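You operate a simulated robot arm through the tools that you are given. There is no shell and no other tool.

You are at the controls of a simulated robot arm. One attempt, no reset.

## Task
Switch the feeder off, then put both pads back in the chute.
Fine: the pads in the trough; set the dial to 1 and slide the yellow slider of the gauge back.

Only the result counts: the job must be done as asked and must still hold three seconds after the hand-in. Knocking over, shifting, dropping, spilling or breaking anything else fails it.

## Robot
A 6-joint arm with a two-finger parallel gripper, fixed in place. Base frame: the origin is at the foot of the arm, x ahead of it, y to its left, z up; the work surface is at about z = 0. Lengths are in mm, angles in degrees, forces in N, time in s.
With the tool pointing down near the work surface it reaches from about 240 to 580 mm from the base axis. Its first joint turns from -166.0 to 166.0 degrees. Payload 1.5 kg.
Tool frame: the origin (TCP) lies between the finger pads and is the grasp point; the fingertips stand 30 mm ahead of it; z points along the fingers, y is the line along which they close. Largest opening 80 mm; finger width 17, thickness 12; the body of the gripper, 40 by 82 mm, starts 80 mm behind the TCP.
Orientation is told as [roll, pitch, yaw] about the base's x, y, z axes, in that order, counted from this pose: with the fingers straight down and closing along the base's y, the tool's x points along the base's -x, its y along +y and its z along -z.

## Interface
- The arm moves only by the tool move_arm. Its argument "increments" is a list of rows, each an object of numbers (a shift or turn left out is 0, a gripper value left out holds the last): "x", "y", "z": the shift along the tool's x, y, z in mm; "rx", "ry", "rz": the turn, a rotation vector about the tool's x, y, z in degrees; "claw": the opening in per cent of the stroke, from 0 (shut) to 100 (fully open). In form: [{"x": .., "y": .., "z": .., "rx": .., "ry": .., "rz": .., "claw": ..}, ...]. A call has 1 to 20 rows; each row is the pose to reach, as a shift and turn from the pose commanded when the call began, along the tool's axes at that moment. Each row takes 0.2 s and may step no farther than 50 mm and 8.6 degrees from the row before; otherwise, or with a gripper value out of range, the whole call is refused. A pose out of reach is approached as far as the arm can. The call stops where the force on the tool passes 90 N (or 10 N more than at its start, if that is more) or the arm is blocked; 0.2 s more then pass. The fingers move at their own pace (about 72 mm/s each) and stop on an object; they squeeze with about 24 N. The grip force told is the motor's: it shows also when the fingers shut on nothing. Time passes only in rows, and 0.2 s behind the last, so rows that repeat a pose let the fingers close. The reply holds the time, the measured pose of the TCP, the force on the tool along the base axes, the opening and the grip force, in the units named above and with some noise, with the torque about the TCP (base axes, N m) and any sound that the robot's microphone picked up.
- Cameras (640 x 400 px; columns grow to the right, rows downward): "scene" is fixed at [392.1, 663.5, 613.6]; the picture's right is [-0.99, 0.14, 0.00], its down [0.08, 0.57, -0.82] and it looks along [-0.12, -0.81, -0.57] (base axes); focal length 254 px, centre (320, 200). "wrist" rides on the gripper at [72, -7, -122] in the tool frame; the picture's right is [0.09, 1.00, 0.00], its down [-0.84, 0.08, -0.54] and it looks along [-0.54, 0.05, 0.84] (tool axes); focal length 238 px, centre (320, 200). There is no depth. A picture from a camera that has moved, and an enlarged one, comes with that camera's place and axes in the base frame and with its lens. The place of the scene camera against the robot may be out by one fixed shift of up to 18 mm in any direction.
- snapshot(camera): a new picture of that camera. It takes no simulated time.
- enlarge(camera, box): a new picture of the part [left, top, right, bottom] of that camera's present view, enlarged. It takes no simulated time.
- close_job(): hands the job in; it is judged then, once.

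Places have to be worked out from the pictures, the camera data and where the tool is seen. Open the gripper and draw the arm clear of the work before you hand the job in, unless the task says otherwise.

The tools are called as a command line: name --argument value ..., lists and objects as JSON in quotes. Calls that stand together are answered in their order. move_arm: Moves the arm, as the interface text tells. Its arguments: {"type":"object","properties":{"increments":{"type":"array","items":{"type":"object","properties":{"x":{"type":"number"},"y":{"type":"number"},"z":{"type":"number"},"rx":{"type":"number"},"ry":{"type":"number"},"rz":{"type":"number"},"claw":{"type":"number"}}}}},"required":["increments"]} The other tools are called the same way: snapshot (camera) takes a picture; enlarge (camera, box) takes an enlarged picture of a part of a camera's view; close_job () hands the job in.

At the start:

```text
t: 0.0
position: [163.7, 240.1, 418.8]
orientation: [-0.1, 0.1, 0.0]
ft_force: [-1.1, -0.7, 0.6]
ft_torque: [0.0, 0.01, 0.03]
grip_width: 80.1
gripper_force: 0.0
```

scene: 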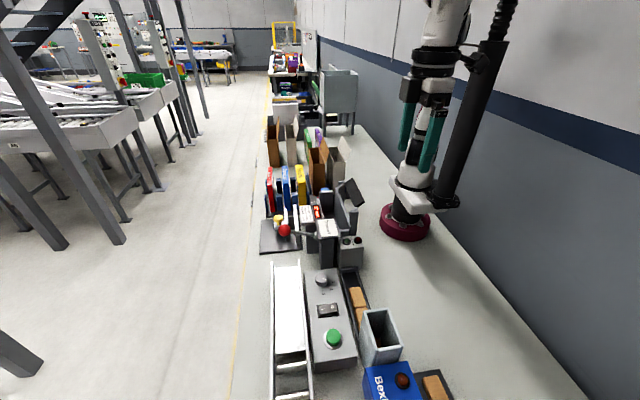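
wrist: 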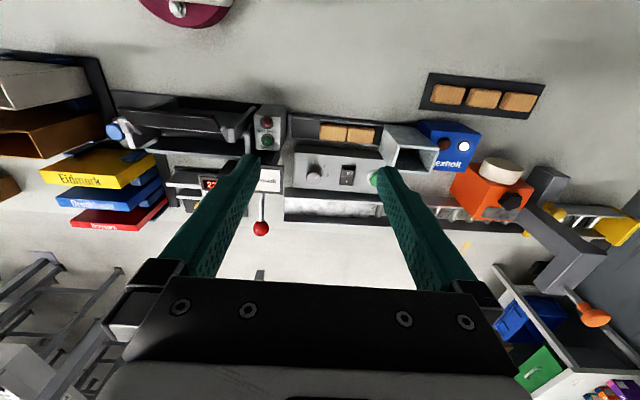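

I'll look closer at the work area before moving.

enlarge --camera "scene" --box '[240, 240, 480, 400]'

enlarge --camera "wrist" --box '[240, 60, 560, 260]'

enlarge --camera "scene" --box '[240, 120, 400, 280]'

enlarge --camera "wrist" --box '[0, 40, 320, 240]'

```text
2.50 times, centred on (360, 320) of scene
camera zoom: at [392.1, 663.5, 613.6], right [-0.99, 0.14, 0.0], down [0.08, 0.57, -0.82], along [-0.12, -0.81, -0.57], focal length 634 px, centre (220, -100)
```

zoom: 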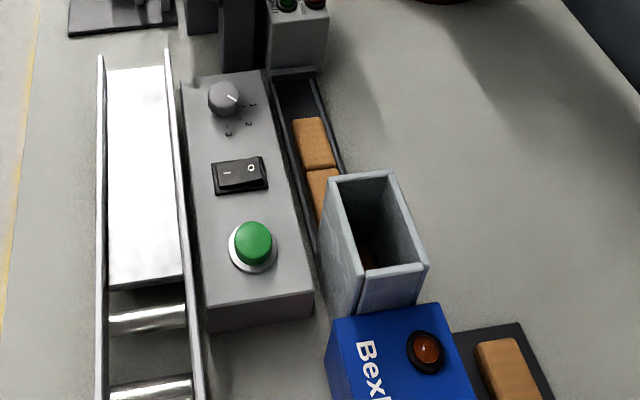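

```text
2.00 times, centred on (400, 160) of wrist
camera zoom: at [92.0, 232.8, 541.1], right [-0.09, 1.0, 0.0], down [0.84, 0.08, 0.54], along [0.54, 0.05, -0.84], focal length 477 px, centre (160, 280)
```

zoom: 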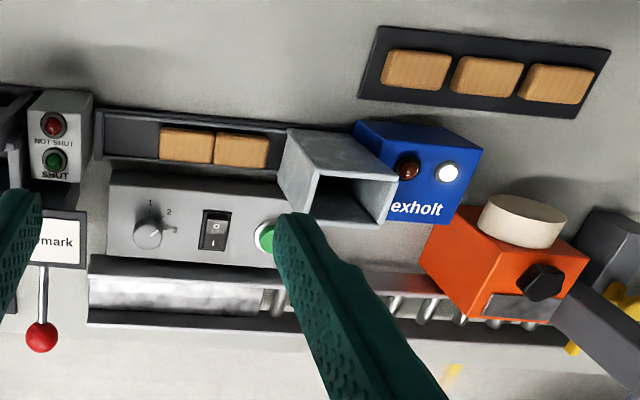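

```text
2.50 times, centred on (320, 200) of scene
camera zoom: at [392.1, 663.5, 613.6], right [-0.99, 0.14, 0.0], down [0.08, 0.57, -0.82], along [-0.12, -0.81, -0.57], focal length 634 px, centre (320, 200)
```

zoom: 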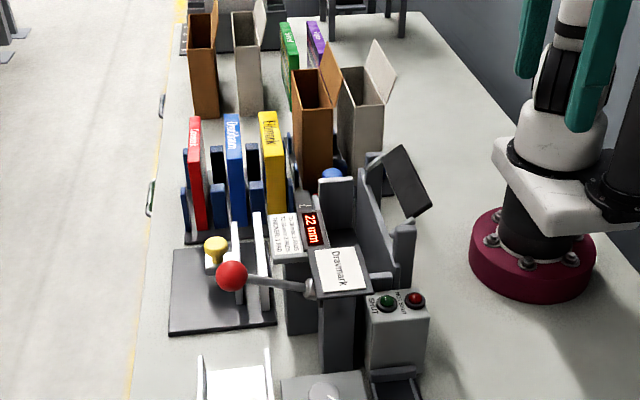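

```text
2.00 times, centred on (160, 140) of wrist
camera zoom: at [92.0, 232.8, 541.1], right [-0.09, 1.0, 0.0], down [0.84, 0.08, 0.54], along [0.54, 0.05, -0.84], focal length 477 px, centre (640, 320)
```

zoom: 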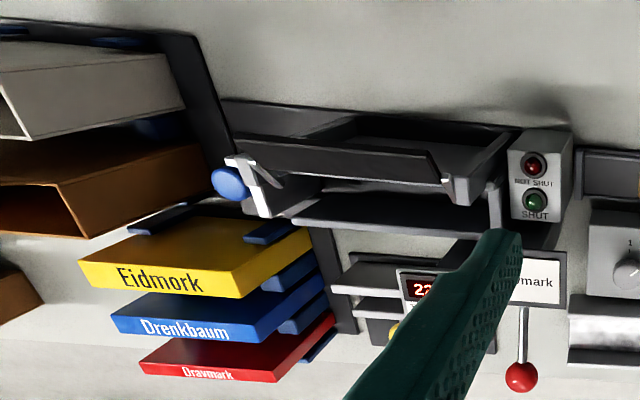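

The feeder panel (dial, rocker, green button), the trough with two pads, and the chute are around x 250–330, y 240–410. I'll move to a better vantage point above them.

move_arm --increments '[{"x": -20, "y": 15, "z": 20}, {"x": -43, "y": 30, "z": 45}, {"x": -64, "y": 45, "z": 67}, {"x": -86, "y": 60, "z": 89}, {"x": -86, "y": 60, "z": 89}]'

snapshot --camera "wrist"

snapshot --camera "scene"

```text
t: 1.2
position: [249.6, 300.5, 329.7]
orientation: [0.2, 0.0, 0.0]
ft_force: [-0.7, 0.3, -0.9]
ft_torque: [0.0, 0.0, 0.01]
grip_width: 80.1
gripper_force: 0.1
```

```text
taken
camera wrist: at [178.2, 292.6, 452.0], right [-0.09, 1.0, 0.0], down [0.84, 0.08, 0.54], along [0.54, 0.05, -0.84], focal length 238 px, centre (320, 200)
```

wrist: 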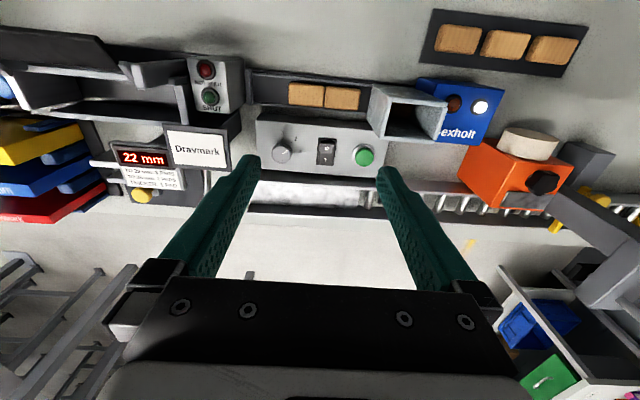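

```text
taken
```

scene: 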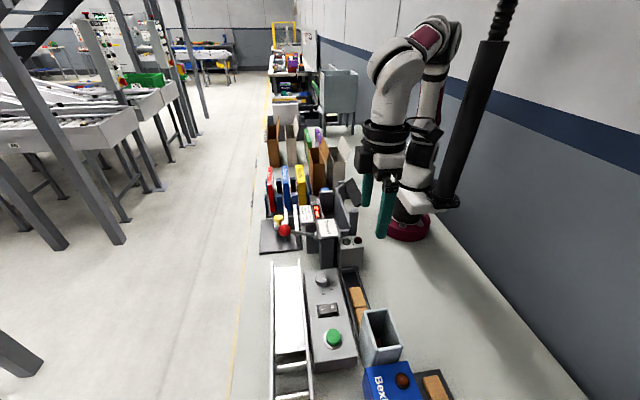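

enlarge --camera "wrist" --box '[80, 100, 240, 220]'

enlarge --camera "wrist" --box '[240, 60, 400, 180]'

enlarge --camera "wrist" --box '[340, 60, 500, 180]'

enlarge --camera "scene" --box '[250, 190, 370, 270]'

enlarge --camera "scene" --box '[300, 260, 420, 340]'

enlarge --camera "scene" --box '[300, 300, 450, 400]'

```text
3.33 times, centred on (160, 160) of wrist
camera zoom: at [178.2, 292.6, 452.0], right [-0.09, 1.0, 0.0], down [0.84, 0.08, 0.54], along [0.54, 0.05, -0.84], focal length 794 px, centre (853, 333)
```

zoom: 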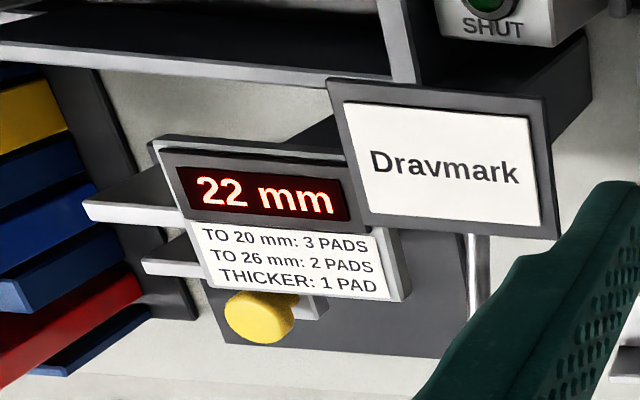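

```text
3.33 times, centred on (320, 120) of wrist
camera zoom: at [178.2, 292.6, 452.0], right [-0.09, 1.0, 0.0], down [0.84, 0.08, 0.54], along [0.54, 0.05, -0.84], focal length 794 px, centre (320, 467)
```

zoom: 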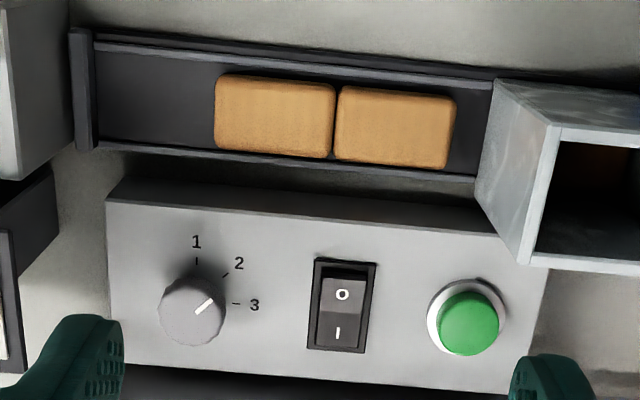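

```text
3.33 times, centred on (420, 120) of wrist
camera zoom: at [178.2, 292.6, 452.0], right [-0.09, 1.0, 0.0], down [0.84, 0.08, 0.54], along [0.54, 0.05, -0.84], focal length 794 px, centre (-13, 467)
```

zoom: 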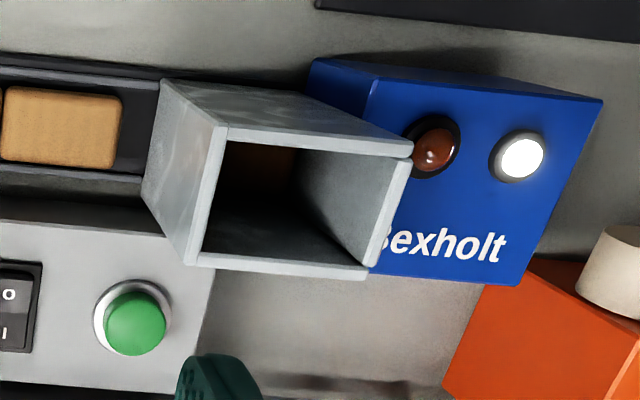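

```text
5.00 times, centred on (310, 230) of scene
camera zoom: at [392.1, 663.5, 613.6], right [-0.99, 0.14, 0.0], down [0.08, 0.57, -0.82], along [-0.12, -0.81, -0.57], focal length 1268 px, centre (370, 50)
```

zoom: 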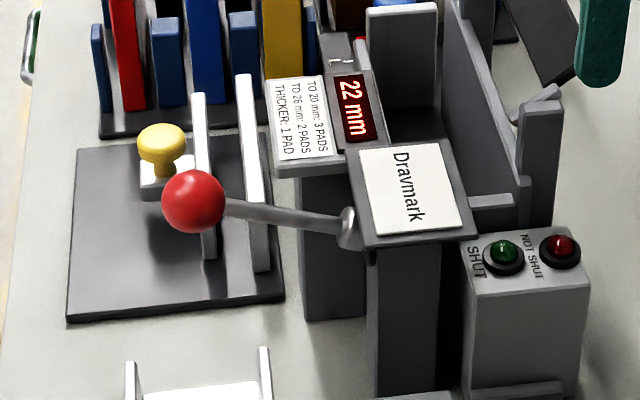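

```text
5.00 times, centred on (360, 300) of scene
camera zoom: at [392.1, 663.5, 613.6], right [-0.99, 0.14, 0.0], down [0.08, 0.57, -0.82], along [-0.12, -0.81, -0.57], focal length 1268 px, centre (120, -300)
```

zoom: 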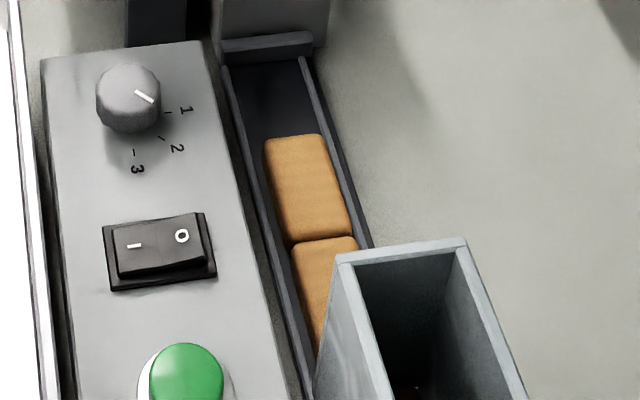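

```text
4.00 times, centred on (375, 350) of scene
camera zoom: at [392.1, 663.5, 613.6], right [-0.99, 0.14, 0.0], down [0.08, 0.57, -0.82], along [-0.12, -0.81, -0.57], focal length 1014 px, centre (100, -400)
```

zoom: 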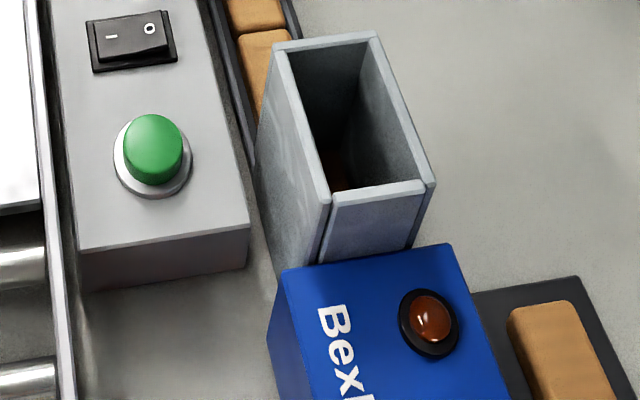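

The rocker reads ON (I side down), the dial points at 2, and the gauge shows 22 mm. I'll go lower over the trough for close-ups to fix heights and sizes.

move_arm --increments '[{"x": 10, "y": -5, "z": 45}, {"x": 20, "y": -10, "z": 90}, {"x": 30, "y": -20, "z": 130}, {"x": 30, "y": -20, "z": 130}]'

snapshot --camera "wrist"

snapshot --camera "scene"

```text
t: 2.2
position: [219.2, 280.6, 198.8]
orientation: [0.0, 0.1, 0.0]
ft_force: [0.9, 0.0, 0.1]
ft_torque: [0.01, 0.0, 0.01]
grip_width: 79.9
gripper_force: 0.1
```

```text
taken
camera wrist: at [148.0, 273.2, 321.8], right [-0.09, 1.0, 0.0], down [0.84, 0.08, 0.54], along [0.54, 0.05, -0.84], focal length 238 px, centre (320, 200)
```

wrist: 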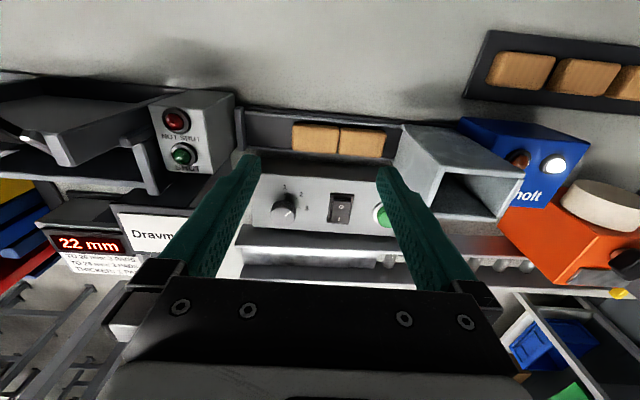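

```text
taken
```

scene: 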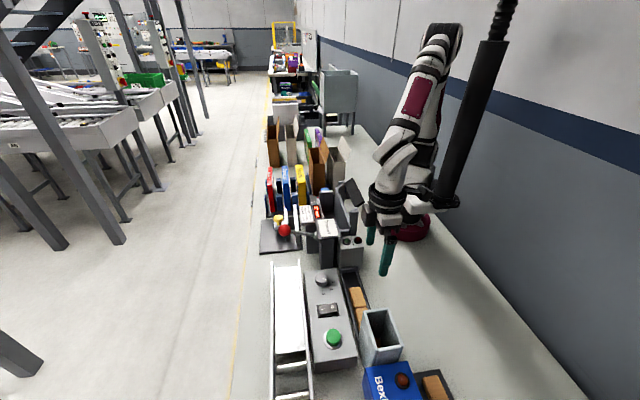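

enlarge --camera "wrist" --box '[230, 90, 430, 240]'

enlarge --camera "wrist" --box '[380, 100, 560, 240]'

```text
2.67 times, centred on (330, 165) of wrist
camera zoom: at [148.0, 273.2, 321.8], right [-0.09, 1.0, 0.0], down [0.84, 0.08, 0.54], along [0.54, 0.05, -0.84], focal length 636 px, centre (293, 293)
```

zoom: 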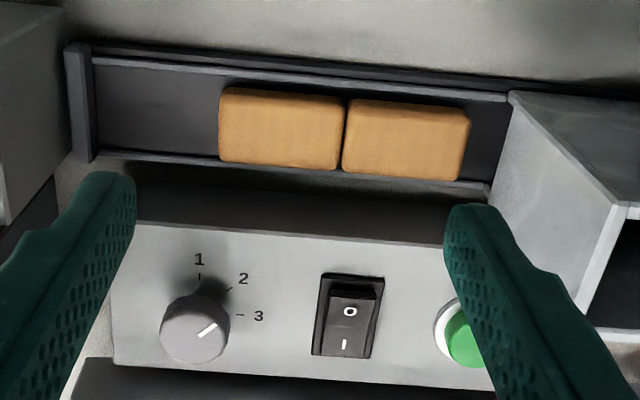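

```text
2.86 times, centred on (470, 170) of wrist
camera zoom: at [148.0, 273.2, 321.8], right [-0.09, 1.0, 0.0], down [0.84, 0.08, 0.54], along [0.54, 0.05, -0.84], focal length 681 px, centre (-109, 286)
```

zoom: 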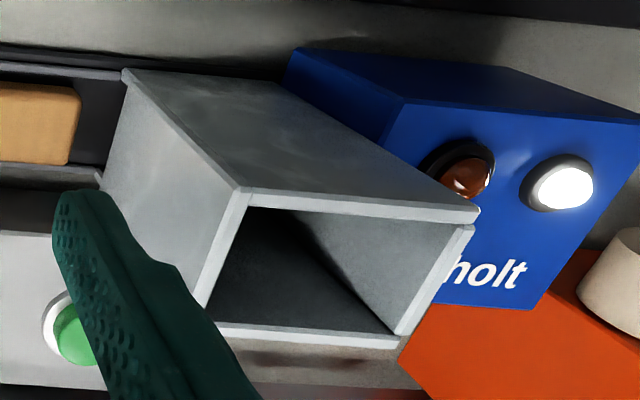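

Triangulation puts the pads at about x 230–264, y 248–306 and 308–366, with tops near z 26 and the trough walls a little lower. I'll yaw 90° so the wrist camera looks along the trough, to compare pad and wall heights.

move_arm --increments '[{"rz": -8.5}, {"rz": -17}, {"rz": -25.5}, {"rz": -34}, {"rz": -42.5}, {"rz": -51}, {"rz": -59.5}, {"rz": -68}, {"rz": -76.5}, {"rz": -85}, {"rz": -90, "x": -28, "y": -40, "z": 0}, {"rz": -90, "x": -28, "y": -40, "z": 40}, {"rz": -90, "x": -28, "y": -40, "z": 40}]'

snapshot --camera "wrist"

enlarge --camera "wrist" --box '[220, 60, 420, 200]'

```text
t: 5.0
position: [245.9, 240.1, 160.2]
orientation: [0.1, -0.1, 90.1]
ft_force: [0.0, -0.5, 0.0]
ft_torque: [0.03, 0.02, 0.01]
grip_width: 80.1
gripper_force: 0.0
```

```text
taken
camera wrist: at [253.6, 168.0, 282.3], right [-1.0, -0.09, 0.0], down [-0.08, 0.84, 0.54], along [-0.05, 0.54, -0.84], focal length 238 px, centre (320, 200)
```

wrist: 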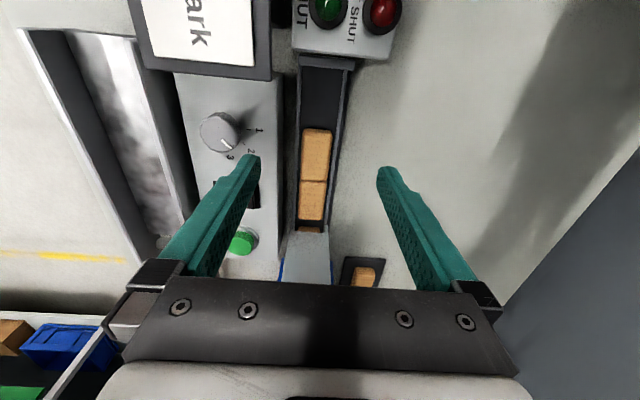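

```text
2.86 times, centred on (320, 130) of wrist
camera zoom: at [253.6, 168.0, 282.3], right [-1.0, -0.09, 0.0], down [-0.08, 0.84, 0.54], along [-0.05, 0.54, -0.84], focal length 681 px, centre (320, 400)
```

zoom: 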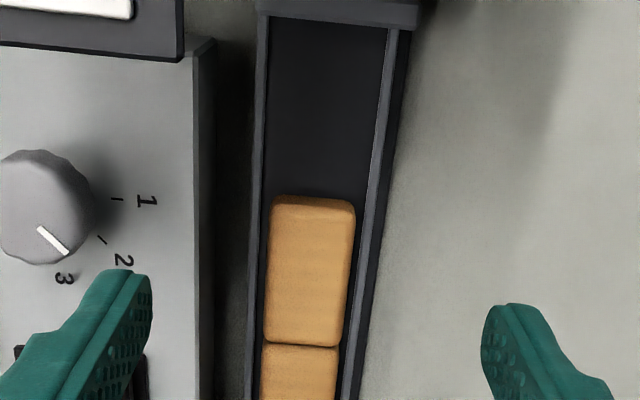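

enlarge --camera "wrist" --box '[280, 60, 360, 140]'

enlarge --camera "wrist" --box '[270, 170, 370, 270]'

enlarge --camera "scene" --box '[330, 260, 390, 330]'

```text
5.00 times, centred on (320, 100) of wrist
camera zoom: at [253.6, 168.0, 282.3], right [-1.0, -0.09, 0.0], down [-0.08, 0.84, 0.54], along [-0.05, 0.54, -0.84], focal length 1192 px, centre (320, 700)
```

zoom: 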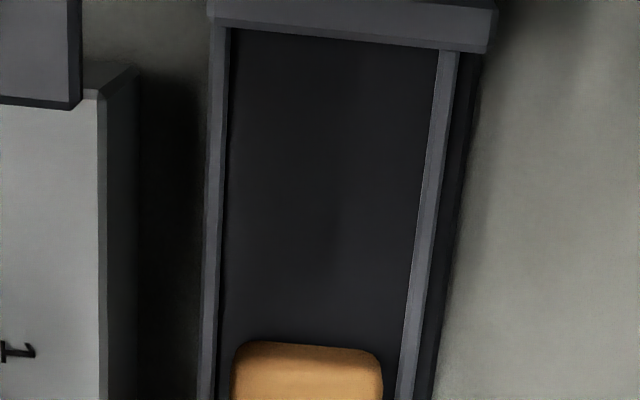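

```text
4.00 times, centred on (320, 220) of wrist
camera zoom: at [253.6, 168.0, 282.3], right [-1.0, -0.09, 0.0], down [-0.08, 0.84, 0.54], along [-0.05, 0.54, -0.84], focal length 953 px, centre (320, 120)
```

zoom: 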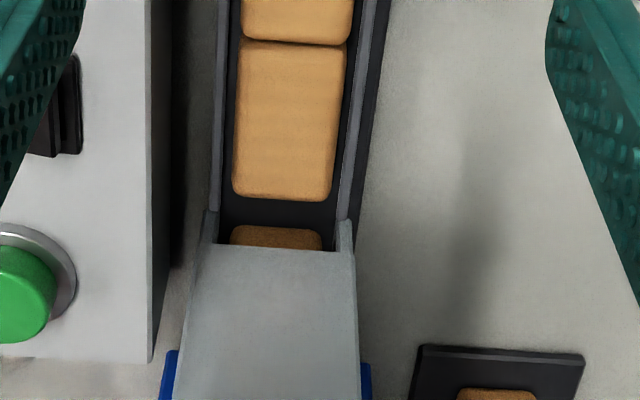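

```text
5.71 times, centred on (360, 295) of scene
camera zoom: at [392.1, 663.5, 613.6], right [-0.99, 0.14, 0.0], down [0.08, 0.57, -0.82], along [-0.12, -0.81, -0.57], focal length 1449 px, centre (91, -343)
```

zoom: 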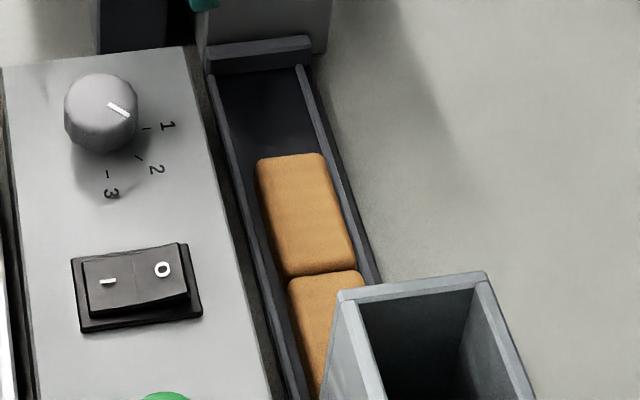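

Pads stand only a few mm proud of the trough walls, the chute is open at z≈139 (inside roughly 44×66 mm, centred near (249, 420)), and the rocker's raised O side is near (320, 317, 65). I'll go above the O side with the fingers shut and yaw back at 0.

move_arm --increments '[{"rz": 8.2, "z": -10, "claw": 0}, {"rz": 16.4, "z": -20}, {"rz": 24.6, "z": -20, "x": -10, "y": -9}, {"rz": 32.8, "z": -20, "x": -20, "y": -18}, {"rz": 41, "z": -20, "x": -30, "y": -27}, {"rz": 49.2, "z": -20, "x": -40, "y": -36}, {"rz": 57.4, "z": -20, "x": -50, "y": -45}, {"rz": 65.6, "z": -20, "x": -60, "y": -54}, {"rz": 73.8, "z": -20, "x": -70, "y": -63}, {"rz": 82, "z": -20, "x": -77, "y": -71}, {"rz": 90, "z": -20, "x": -77, "y": -71}, {"rz": 90, "z": 20, "x": -77, "y": -71}, {"rz": 90, "z": 20, "x": -77, "y": -71}]'

snapshot --camera "wrist"

enlarge --camera "scene" --box '[280, 230, 400, 330]'

```text
t: 7.8
position: [317.9, 316.7, 140.0]
orientation: [0.1, 0.1, -0.2]
ft_force: [-0.6, 0.3, 0.0]
ft_torque: [-0.01, 0.01, -0.03]
grip_width: 0.0
gripper_force: 20.7
```

```text
taken
camera wrist: at [246.7, 309.7, 261.7], right [-0.09, 1.0, 0.0], down [0.84, 0.08, 0.54], along [0.54, 0.05, -0.84], focal length 238 px, centre (320, 200)
```

wrist: 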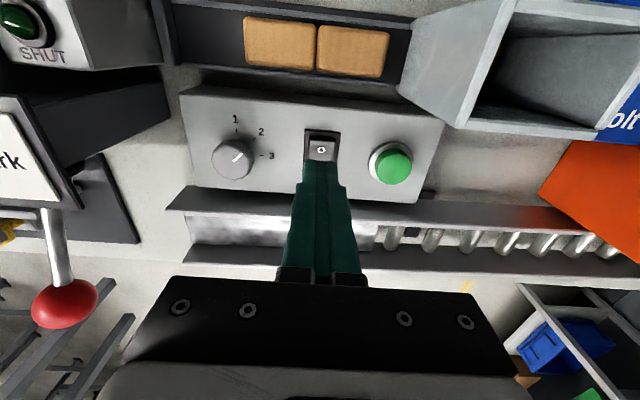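

```text
4.00 times, centred on (340, 280) of scene
camera zoom: at [392.1, 663.5, 613.6], right [-0.99, 0.14, 0.0], down [0.08, 0.57, -0.82], along [-0.12, -0.81, -0.57], focal length 1014 px, centre (240, -120)
```

zoom: 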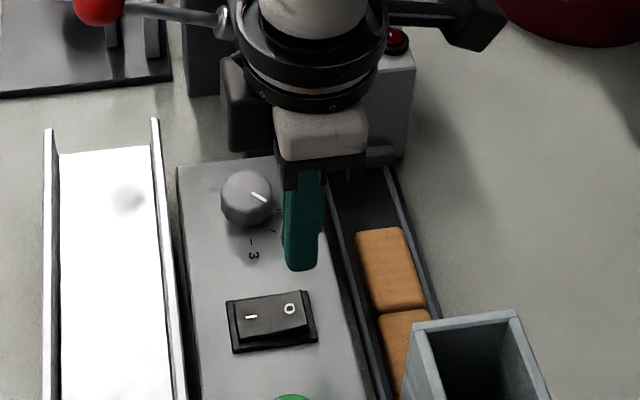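

The shut fingertips are above the O half, with the tip at z≈110. I'll descend to just above the rocker and then press in small steps while watching the force.

move_arm --increments '[{"x": 2, "z": 20}, {"x": 2, "z": 36}, {"x": 2, "z": 40}, {"x": 2, "z": 42}, {"x": 2, "z": 44}, {"x": 2, "z": 44}]'

enlarge --camera "scene" --box '[300, 270, 380, 330]'

```text
t: 9.2
position: [315.0, 314.8, 95.6]
orientation: [0.0, 0.1, 0.0]
ft_force: [0.0, 0.6, -0.1]
ft_torque: [-0.01, -0.02, 0.0]
grip_width: 0.0
gripper_force: 21.1
```

```text
6.67 times, centred on (340, 300) of scene
camera zoom: at [392.1, 663.5, 613.6], right [-0.99, 0.14, 0.0], down [0.08, 0.57, -0.82], along [-0.12, -0.81, -0.57], focal length 1690 px, centre (187, -467)
```

zoom: 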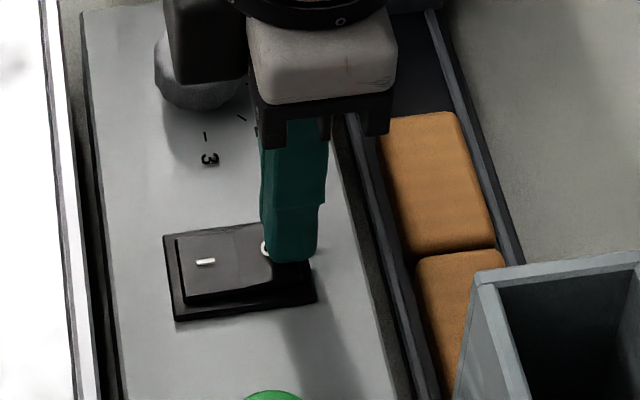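

No contact yet at tip z≈65.6. I'll keep going down in 1 mm steps.

move_arm --increments '[{"z": 1}, {"z": 2}, {"z": 3}, {"z": 4}, {"z": 4}]'

enlarge --camera "scene" --box '[300, 270, 380, 330]'

```text
t: 10.4
position: [315.7, 314.9, 91.5]
orientation: [0.0, 0.1, 0.0]
ft_force: [-0.2, -0.5, 0.5]
ft_torque: [-0.03, 0.02, -0.02]
grip_width: 0.0
gripper_force: 21.5
```

```text
6.67 times, centred on (340, 300) of scene
camera zoom: at [392.1, 663.5, 613.6], right [-0.99, 0.14, 0.0], down [0.08, 0.57, -0.82], along [-0.12, -0.81, -0.57], focal length 1690 px, centre (187, -467)
```

zoom: 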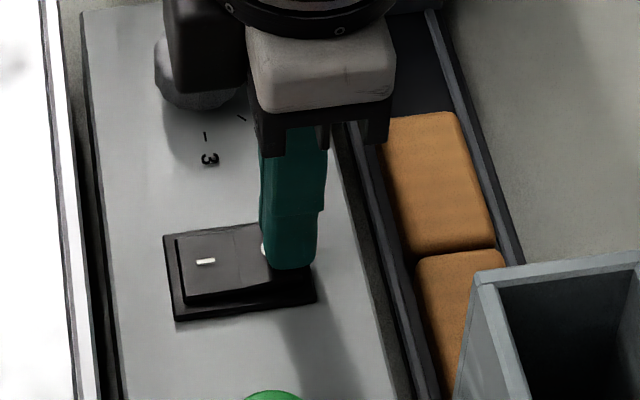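

move_arm --increments '[{"z": 1}, {"z": 2}, {"z": 3}, {"z": 4}, {"z": 4}]'

enlarge --camera "scene" --box '[300, 270, 380, 330]'

```text
t: 11.6
position: [316.0, 316.7, 88.4]
orientation: [0.1, 0.1, -0.1]
ft_force: [-0.3, -3.7, 9.4]
ft_torque: [-0.08, -0.05, -0.08]
grip_width: 0.1
gripper_force: 21.1
```

```text
6.67 times, centred on (340, 300) of scene
camera zoom: at [392.1, 663.5, 613.6], right [-0.99, 0.14, 0.0], down [0.08, 0.57, -0.82], along [-0.12, -0.81, -0.57], focal length 1690 px, centre (187, -467)
```

zoom: 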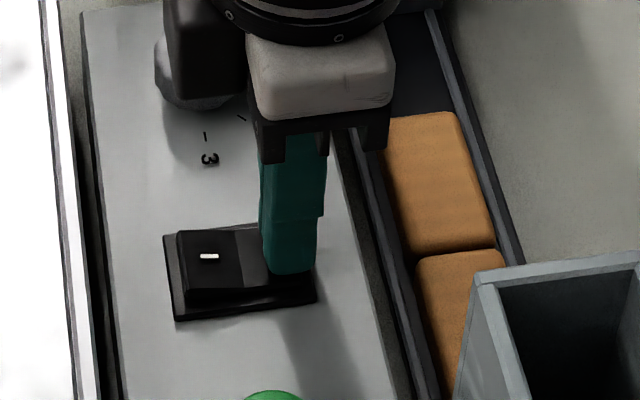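

Contact, about 9 N, and the I side has risen. I'll press 1.5 mm more to be sure, then lift and check.

move_arm --increments '[{"z": 1}, {"z": 1.5}, {"z": 1.5}, {"z": -5}, {"z": -30}, {"z": -60, "x": 20}, {"z": -100, "x": 40}, {"z": -100, "x": 40}]'

enlarge --camera "scene" --box '[300, 260, 380, 330]'

snapshot --camera "wrist"

enlarge --camera "scene" --box '[300, 300, 450, 400]'

```text
t: 13.4
position: [275.0, 317.3, 187.4]
orientation: [0.1, 0.1, 0.0]
ft_force: [-0.5, -0.1, 0.4]
ft_torque: [0.02, 0.02, -0.03]
grip_width: 0.1
gripper_force: 21.6
```

```text
5.71 times, centred on (340, 295) of scene
camera zoom: at [392.1, 663.5, 613.6], right [-0.99, 0.14, 0.0], down [0.08, 0.57, -0.82], along [-0.12, -0.81, -0.57], focal length 1449 px, centre (206, -343)
```

zoom: 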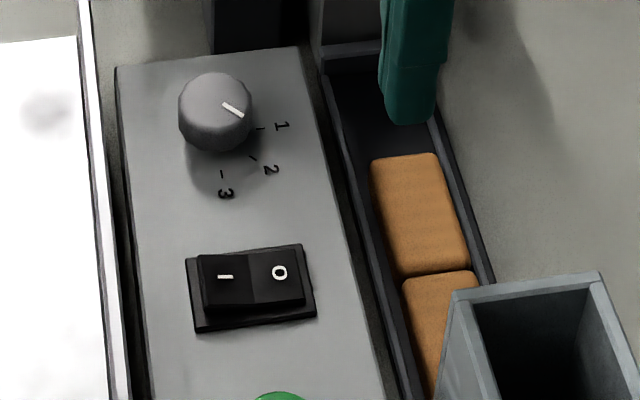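

```text
taken
camera wrist: at [204.8, 310.1, 309.7], right [-0.09, 1.0, 0.0], down [0.84, 0.08, 0.54], along [0.54, 0.05, -0.84], focal length 238 px, centre (320, 200)
```

wrist: 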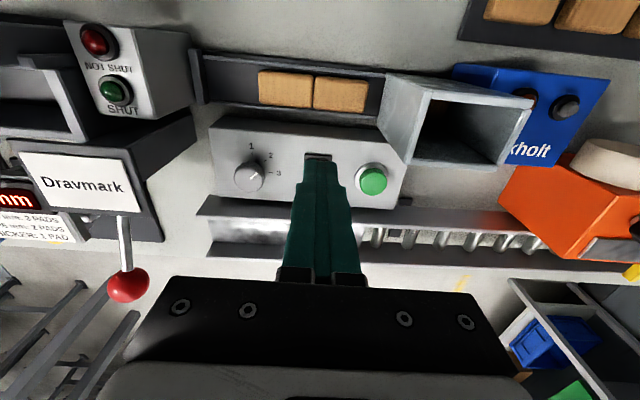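

```text
4.00 times, centred on (375, 350) of scene
camera zoom: at [392.1, 663.5, 613.6], right [-0.99, 0.14, 0.0], down [0.08, 0.57, -0.82], along [-0.12, -0.81, -0.57], focal length 1014 px, centre (100, -400)
```

zoom: 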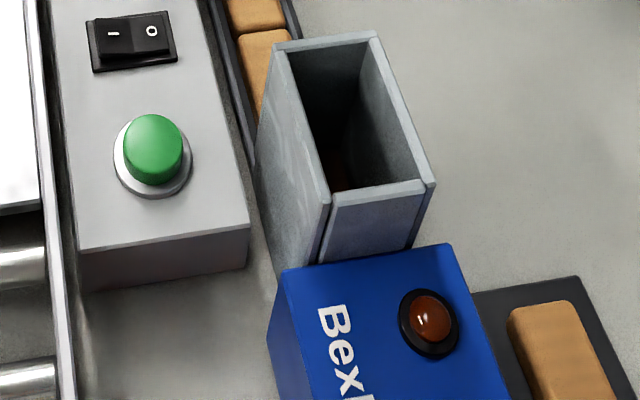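

The lit lamp on the Bexholt box has gone out and the rocker is on O, so the feeder is off. Next I'll look closely at the dial.

enlarge --camera "wrist" --box '[200, 110, 320, 210]'

enlarge --camera "scene" --box '[305, 260, 345, 300]'

```text
4.00 times, centred on (260, 160) of wrist
camera zoom: at [204.8, 310.1, 309.7], right [-0.09, 1.0, 0.0], down [0.84, 0.08, 0.54], along [0.54, 0.05, -0.84], focal length 953 px, centre (560, 360)
```

zoom: 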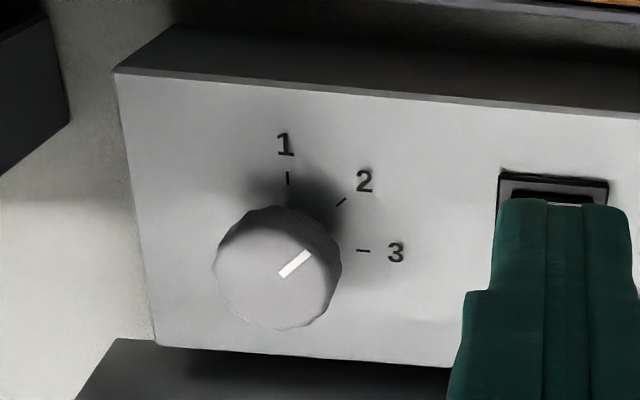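

```text
10.00 times, centred on (325, 280) of scene
camera zoom: at [392.1, 663.5, 613.6], right [-0.99, 0.14, 0.0], down [0.08, 0.57, -0.82], along [-0.12, -0.81, -0.57], focal length 2535 px, centre (270, -600)
```

zoom: 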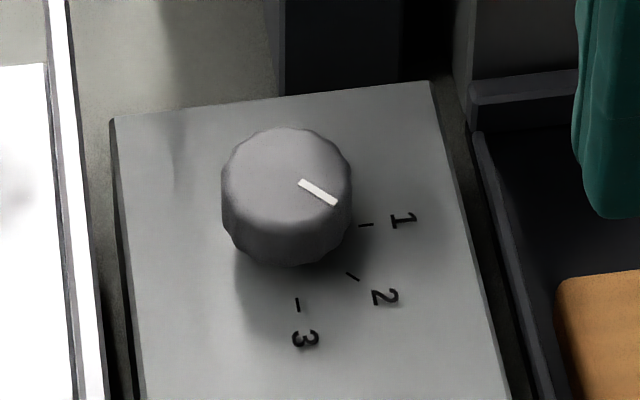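

The mark is at 2; position 1 is 45° counter-clockwise seen from above. The dial centre is about (337.5, 241), diameter about 37 mm. I'll approach at yaw −45° so the turn ends at yaw 0.

move_arm --increments '[{"x": -10, "y": -12, "z": 0, "rz": 7.5, "claw": 70}, {"x": -21, "y": -25, "z": 5, "rz": 15}, {"x": -31, "y": -38, "z": 10, "rz": 22.5}, {"x": -42, "y": -51, "z": 18, "rz": 30}, {"x": -52, "y": -64, "z": 27, "rz": 37.5}, {"x": -62.5, "y": -76.6, "z": 37, "rz": 45}, {"x": -62.5, "y": -76.6, "z": 57, "rz": 45}, {"x": -62.5, "y": -76.6, "z": 70, "rz": 45}, {"x": -62.5, "y": -76.6, "z": 70, "rz": 45}]'

snapshot --camera "wrist"

enlarge --camera "scene" --box '[280, 230, 380, 310]'

```text
t: 15.4
position: [338.8, 239.8, 117.8]
orientation: [0.0, 0.1, -45.1]
ft_force: [1.4, -0.3, -1.0]
ft_torque: [-0.02, -0.05, -0.01]
grip_width: 55.8
gripper_force: 0.1
```

```text
taken
camera wrist: at [283.5, 286.3, 239.3], right [0.64, 0.77, 0.0], down [0.65, -0.54, 0.54], along [0.42, -0.35, -0.84], focal length 238 px, centre (320, 200)
```

wrist: 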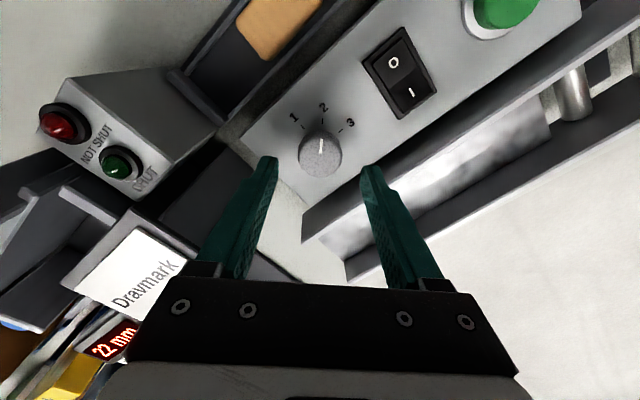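

```text
5.00 times, centred on (330, 270) of scene
camera zoom: at [392.1, 663.5, 613.6], right [-0.99, 0.14, 0.0], down [0.08, 0.57, -0.82], along [-0.12, -0.81, -0.57], focal length 1268 px, centre (270, -150)
```

zoom: 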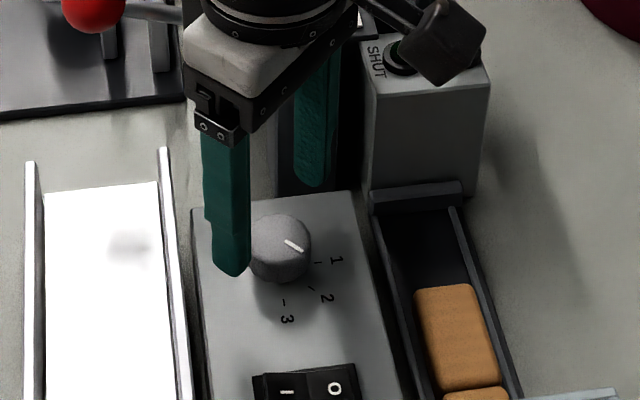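

The knob is centred between the fingers. I'll lower to about tip z 57, then close on the knob.

move_arm --increments '[{"z": 12}, {"z": 22}, {"z": 27}, {"z": 30}, {"z": 30}]'

enlarge --camera "scene" --box '[280, 230, 380, 310]'

snapshot --camera "wrist"

```text
t: 16.6
position: [337.5, 240.1, 88.5]
orientation: [0.0, 0.2, -45.0]
ft_force: [0.1, 0.1, -0.8]
ft_torque: [0.0, 0.0, -0.05]
grip_width: 56.0
gripper_force: 0.0
```

```text
5.00 times, centred on (330, 270) of scene
camera zoom: at [392.1, 663.5, 613.6], right [-0.99, 0.14, 0.0], down [0.08, 0.57, -0.82], along [-0.12, -0.81, -0.57], focal length 1268 px, centre (270, -150)
```

zoom: 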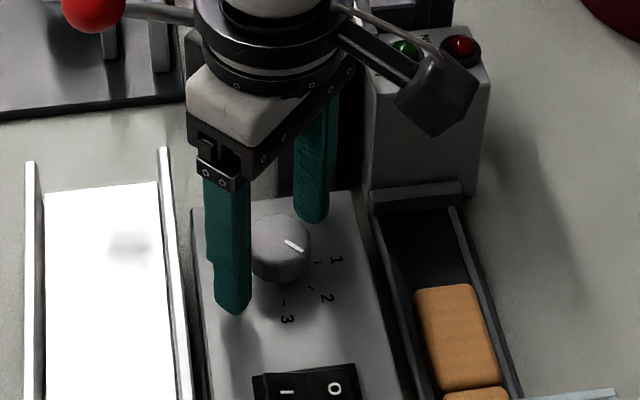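

```text
taken
camera wrist: at [283.4, 286.6, 209.7], right [0.64, 0.77, 0.0], down [0.65, -0.54, 0.54], along [0.42, -0.35, -0.84], focal length 238 px, centre (320, 200)
```

wrist: 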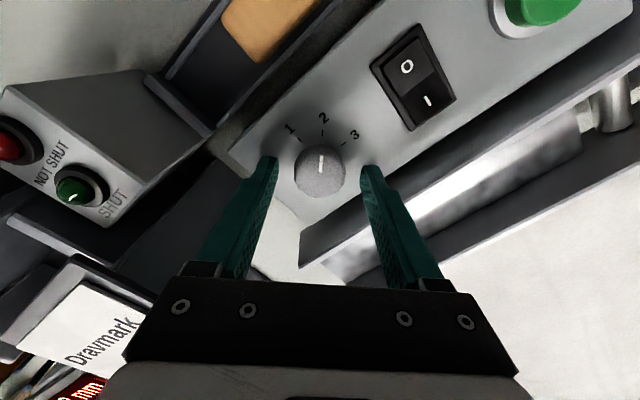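

move_arm --increments '[{"z": 1.5}, {"z": 3}, {"z": 4.5}, {"z": 4.5}]'

enlarge --camera "scene" --box '[300, 250, 360, 300]'

```text
t: 17.6
position: [338.0, 240.3, 84.0]
orientation: [0.0, 0.2, -45.0]
ft_force: [-0.2, -0.5, -0.2]
ft_torque: [-0.02, 0.0, -0.01]
grip_width: 55.7
gripper_force: 0.0
```

```text
8.00 times, centred on (330, 275) of scene
camera zoom: at [392.1, 663.5, 613.6], right [-0.99, 0.14, 0.0], down [0.08, 0.57, -0.82], along [-0.12, -0.81, -0.57], focal length 2028 px, centre (240, -400)
```

zoom: 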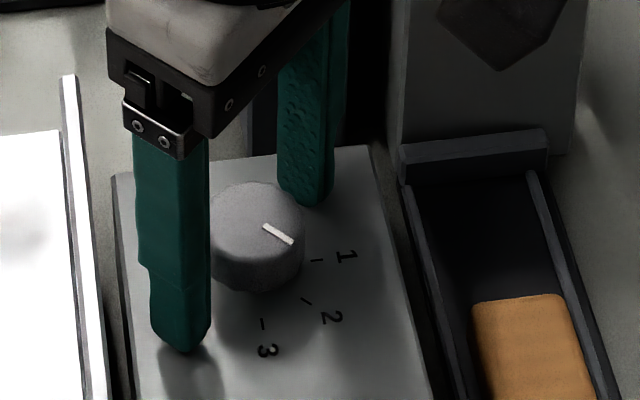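

Tip at z≈54 overlaps the knob by several mm. I'll close on it now.

move_arm --increments '[{"claw": 50}, {"claw": 40}, {"claw": 20}, {"claw": 20}, {"claw": 20}]'

```text
t: 18.8
position: [337.8, 241.3, 82.3]
orientation: [0.0, 0.1, -45.0]
ft_force: [-2.4, -2.8, 1.0]
ft_torque: [-0.04, 0.03, 0.0]
grip_width: 32.4
gripper_force: 40.8
```

Gripped at a 32.4 mm width. I'll turn 45° counter-clockwise.

move_arm --increments '[{"rz": -7.5}, {"rz": -15}, {"rz": -22.5}, {"rz": -30}, {"rz": -37.5}, {"rz": -45}, {"rz": -45}]'

snapshot --camera "wrist"

enlarge --camera "scene" --box '[300, 250, 360, 300]'

```text
t: 20.4
position: [339.4, 241.2, 83.5]
orientation: [0.2, -0.1, 0.1]
ft_force: [9.5, 58.7, -20.9]
ft_torque: [0.44, 0.16, -0.37]
grip_width: 32.5
gripper_force: 41.3
```

```text
taken
camera wrist: at [267.2, 234.7, 205.6], right [-0.09, 1.0, 0.0], down [0.84, 0.08, 0.54], along [0.54, 0.05, -0.84], focal length 238 px, centre (320, 200)
```

wrist: 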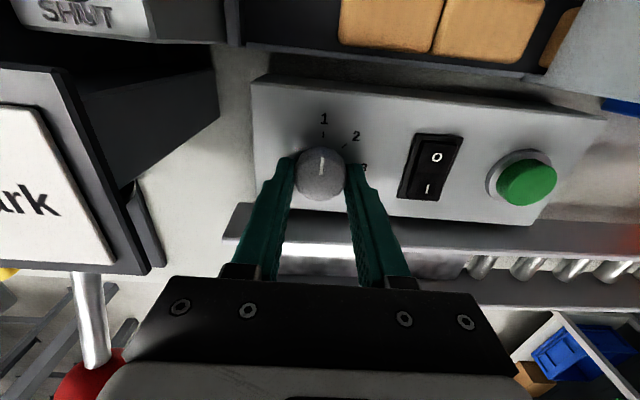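

```text
8.00 times, centred on (330, 275) of scene
camera zoom: at [392.1, 663.5, 613.6], right [-0.99, 0.14, 0.0], down [0.08, 0.57, -0.82], along [-0.12, -0.81, -0.57], focal length 2028 px, centre (240, -400)
```

zoom: 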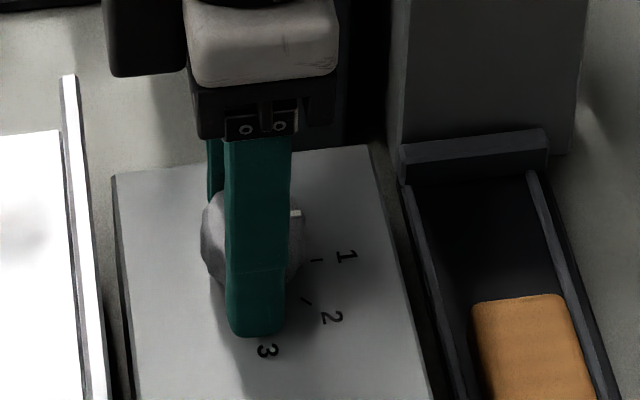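

The mark now points to 1, but there's a side load of about 59 N. I'll open the fingers right away and check.

move_arm --increments '[{"claw": 60}, {"claw": 60}, {"claw": 60}]'

enlarge --camera "wrist" --box '[260, 80, 460, 220]'

```text
t: 21.2
position: [338.3, 239.7, 83.4]
orientation: [0.0, 0.1, 0.1]
ft_force: [0.2, -0.1, 0.0]
ft_torque: [-0.03, 0.01, 0.0]
grip_width: 47.9
gripper_force: 0.0
```

```text
2.86 times, centred on (360, 150) of wrist
camera zoom: at [267.0, 233.4, 205.2], right [-0.09, 1.0, 0.0], down [0.84, 0.08, 0.54], along [0.54, 0.05, -0.84], focal length 681 px, centre (206, 343)
```

zoom: 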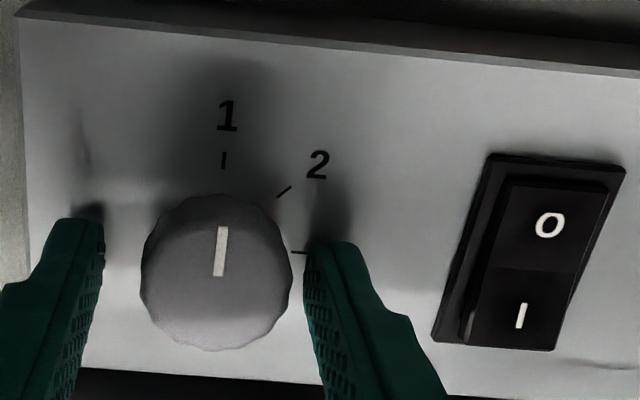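

The dial sits on 1 and the forces are back to zero. I'll lift off and move with shut fingers above the left pad, to press on its top and drag it away from the other.

move_arm --increments '[{"z": -20}, {"z": -60}, {"z": -60, "x": 30, "y": 12, "claw": 0}, {"z": -60, "x": 60, "y": 24}, {"z": -60, "x": 90, "y": 35}, {"z": -30, "x": 90, "y": 35}, {"z": 10, "x": 90, "y": 35}, {"z": 22, "x": 90, "y": 35}, {"z": 22, "x": 90, "y": 35}]'

snapshot --camera "wrist"

enlarge --camera "scene" --box '[320, 250, 400, 330]'

```text
t: 23.2
position: [248.1, 274.4, 60.7]
orientation: [-0.1, 0.1, -0.1]
ft_force: [0.9, 0.1, 0.2]
ft_torque: [0.03, 0.0, 0.01]
grip_width: 0.0
gripper_force: 21.4
```

```text
taken
camera wrist: at [177.0, 267.9, 183.1], right [-0.09, 1.0, 0.0], down [0.84, 0.08, 0.54], along [0.54, 0.05, -0.84], focal length 238 px, centre (320, 200)
```

wrist: 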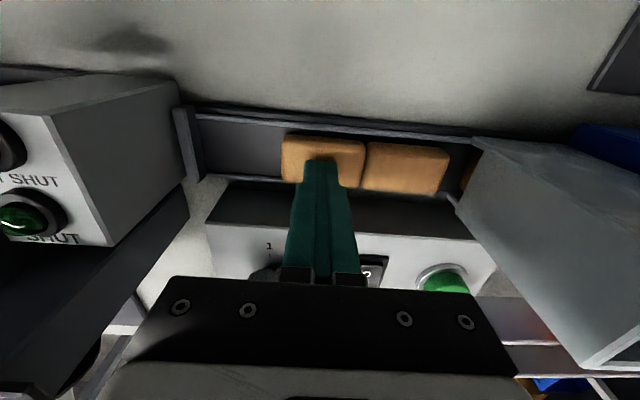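

```text
5.00 times, centred on (360, 290) of scene
camera zoom: at [392.1, 663.5, 613.6], right [-0.99, 0.14, 0.0], down [0.08, 0.57, -0.82], along [-0.12, -0.81, -0.57], focal length 1268 px, centre (120, -250)
```

zoom: 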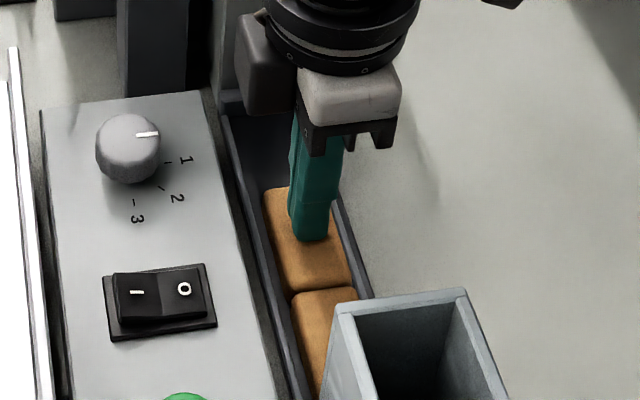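

enlarge --camera "wrist" --box '[160, 90, 480, 220]'

```text
2.00 times, centred on (320, 155) of wrist
camera zoom: at [177.0, 267.9, 183.1], right [-0.09, 1.0, 0.0], down [0.84, 0.08, 0.54], along [0.54, 0.05, -0.84], focal length 477 px, centre (320, 290)
```

zoom: 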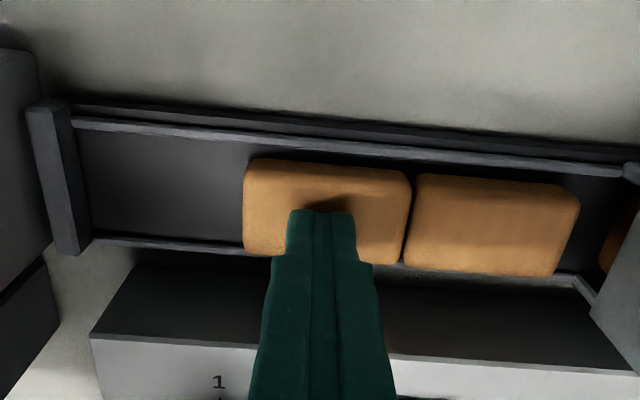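

In this low view the pads hide the far wall's top edge, so they stand about 8 mm above the walls (pad top ≈20, wall top ≈12). I can grip each pad across its width just above the walls, so I'll rise, turn to yaw 90 and go over the right pad at (249, 337).

move_arm --increments '[{"z": -40}, {"z": -60, "claw": 55}, {"z": -60, "rz": -8.5}, {"z": -60, "rz": -17}, {"z": -60, "rz": -25.5}, {"z": -60, "rz": -34}, {"z": -60, "rz": -42.5}, {"z": -60, "rz": -51}, {"z": -60, "rz": -59.5}, {"z": -60, "rz": -68}, {"z": -60, "rz": -76.5}, {"z": -60, "rz": -85, "y": 20}, {"z": -60, "rz": -90, "x": -1.5, "y": 50}, {"z": -60, "rz": -90, "x": -1.5, "y": 62.6}, {"z": -30, "rz": -90, "x": -1.5, "y": 62.6}, {"z": -15, "rz": -90, "x": -1.5, "y": 62.6}, {"z": -15, "rz": -90, "x": -1.5, "y": 62.6}]'

snapshot --camera "wrist"

enlarge --camera "scene" --box '[320, 250, 400, 330]'

```text
t: 26.8
position: [250.7, 338.1, 76.7]
orientation: [0.1, 0.0, 89.9]
ft_force: [0.2, -0.6, 0.3]
ft_torque: [-0.03, -0.01, 0.02]
grip_width: 44.0
gripper_force: 0.1
```

```text
taken
camera wrist: at [257.6, 265.9, 198.3], right [-1.0, -0.09, 0.0], down [-0.08, 0.84, 0.54], along [-0.05, 0.54, -0.84], focal length 238 px, centre (320, 200)
```

wrist: 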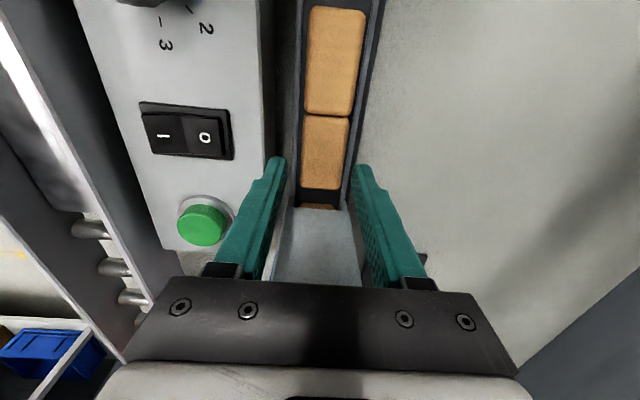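

```text
5.00 times, centred on (360, 290) of scene
camera zoom: at [392.1, 663.5, 613.6], right [-0.99, 0.14, 0.0], down [0.08, 0.57, -0.82], along [-0.12, -0.81, -0.57], focal length 1268 px, centre (120, -250)
```

zoom: 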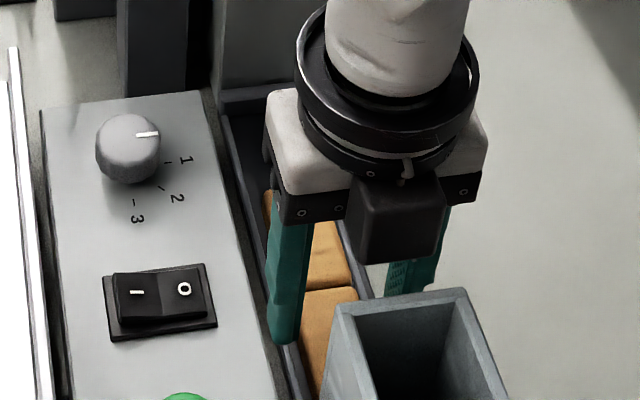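

At yaw 90 a block on the gripper's +y side would come close to the chute if I gripped the right pad at its centre. I'll grip it off-centre at y≈322 instead, and descend with the fingertips just above the walls.

move_arm --increments '[{"x": 16, "y": 2.2}, {"x": 16, "y": 2.2, "z": 15}, {"x": 16, "y": 2.2, "z": 25}, {"x": 16, "y": 2.2, "z": 28.5}, {"x": 16, "y": 2.2, "z": 28.5}]'

snapshot --camera "wrist"

enlarge --camera "scene" --box '[320, 250, 400, 330]'

```text
t: 28.0
position: [247.7, 320.8, 46.7]
orientation: [0.1, 0.0, 89.9]
ft_force: [-1.0, -0.4, -0.4]
ft_torque: [0.02, 0.0, 0.04]
grip_width: 44.0
gripper_force: 0.2
```

```text
taken
camera wrist: at [255.1, 249.6, 169.7], right [-1.0, -0.09, 0.0], down [-0.08, 0.84, 0.54], along [-0.05, 0.54, -0.84], focal length 238 px, centre (320, 200)
```

wrist: 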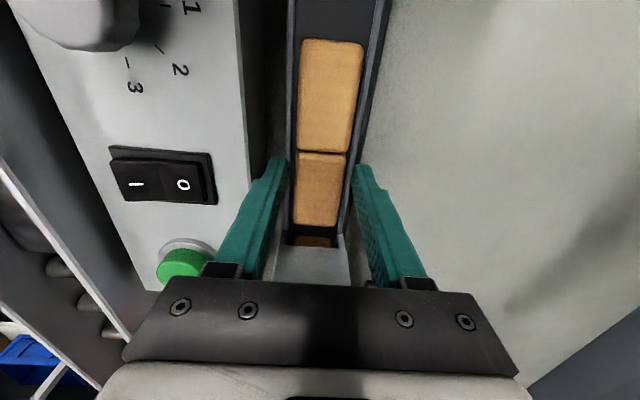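

```text
5.00 times, centred on (360, 290) of scene
camera zoom: at [392.1, 663.5, 613.6], right [-0.99, 0.14, 0.0], down [0.08, 0.57, -0.82], along [-0.12, -0.81, -0.57], focal length 1268 px, centre (120, -250)
```

zoom: 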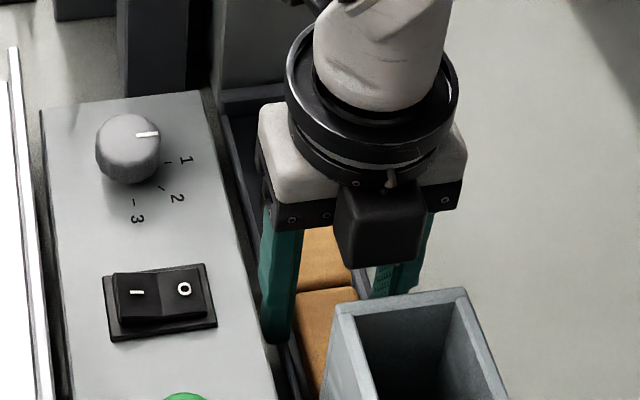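

Tip at z≈16.7 with no contact. I'll close on the pad here and see whether it holds.

move_arm --increments '[{"z": 1.5}, {"z": 1.5, "claw": 45}, {"z": 1.5, "claw": 20}, {"z": 1.5, "claw": 20}, {"z": 1.5, "claw": 20}]'

```text
t: 29.2
position: [247.7, 321.0, 46.1]
orientation: [0.1, -0.1, 90.0]
ft_force: [-1.1, 0.3, -1.0]
ft_torque: [0.01, -0.04, 0.01]
grip_width: 32.5
gripper_force: 24.4
```

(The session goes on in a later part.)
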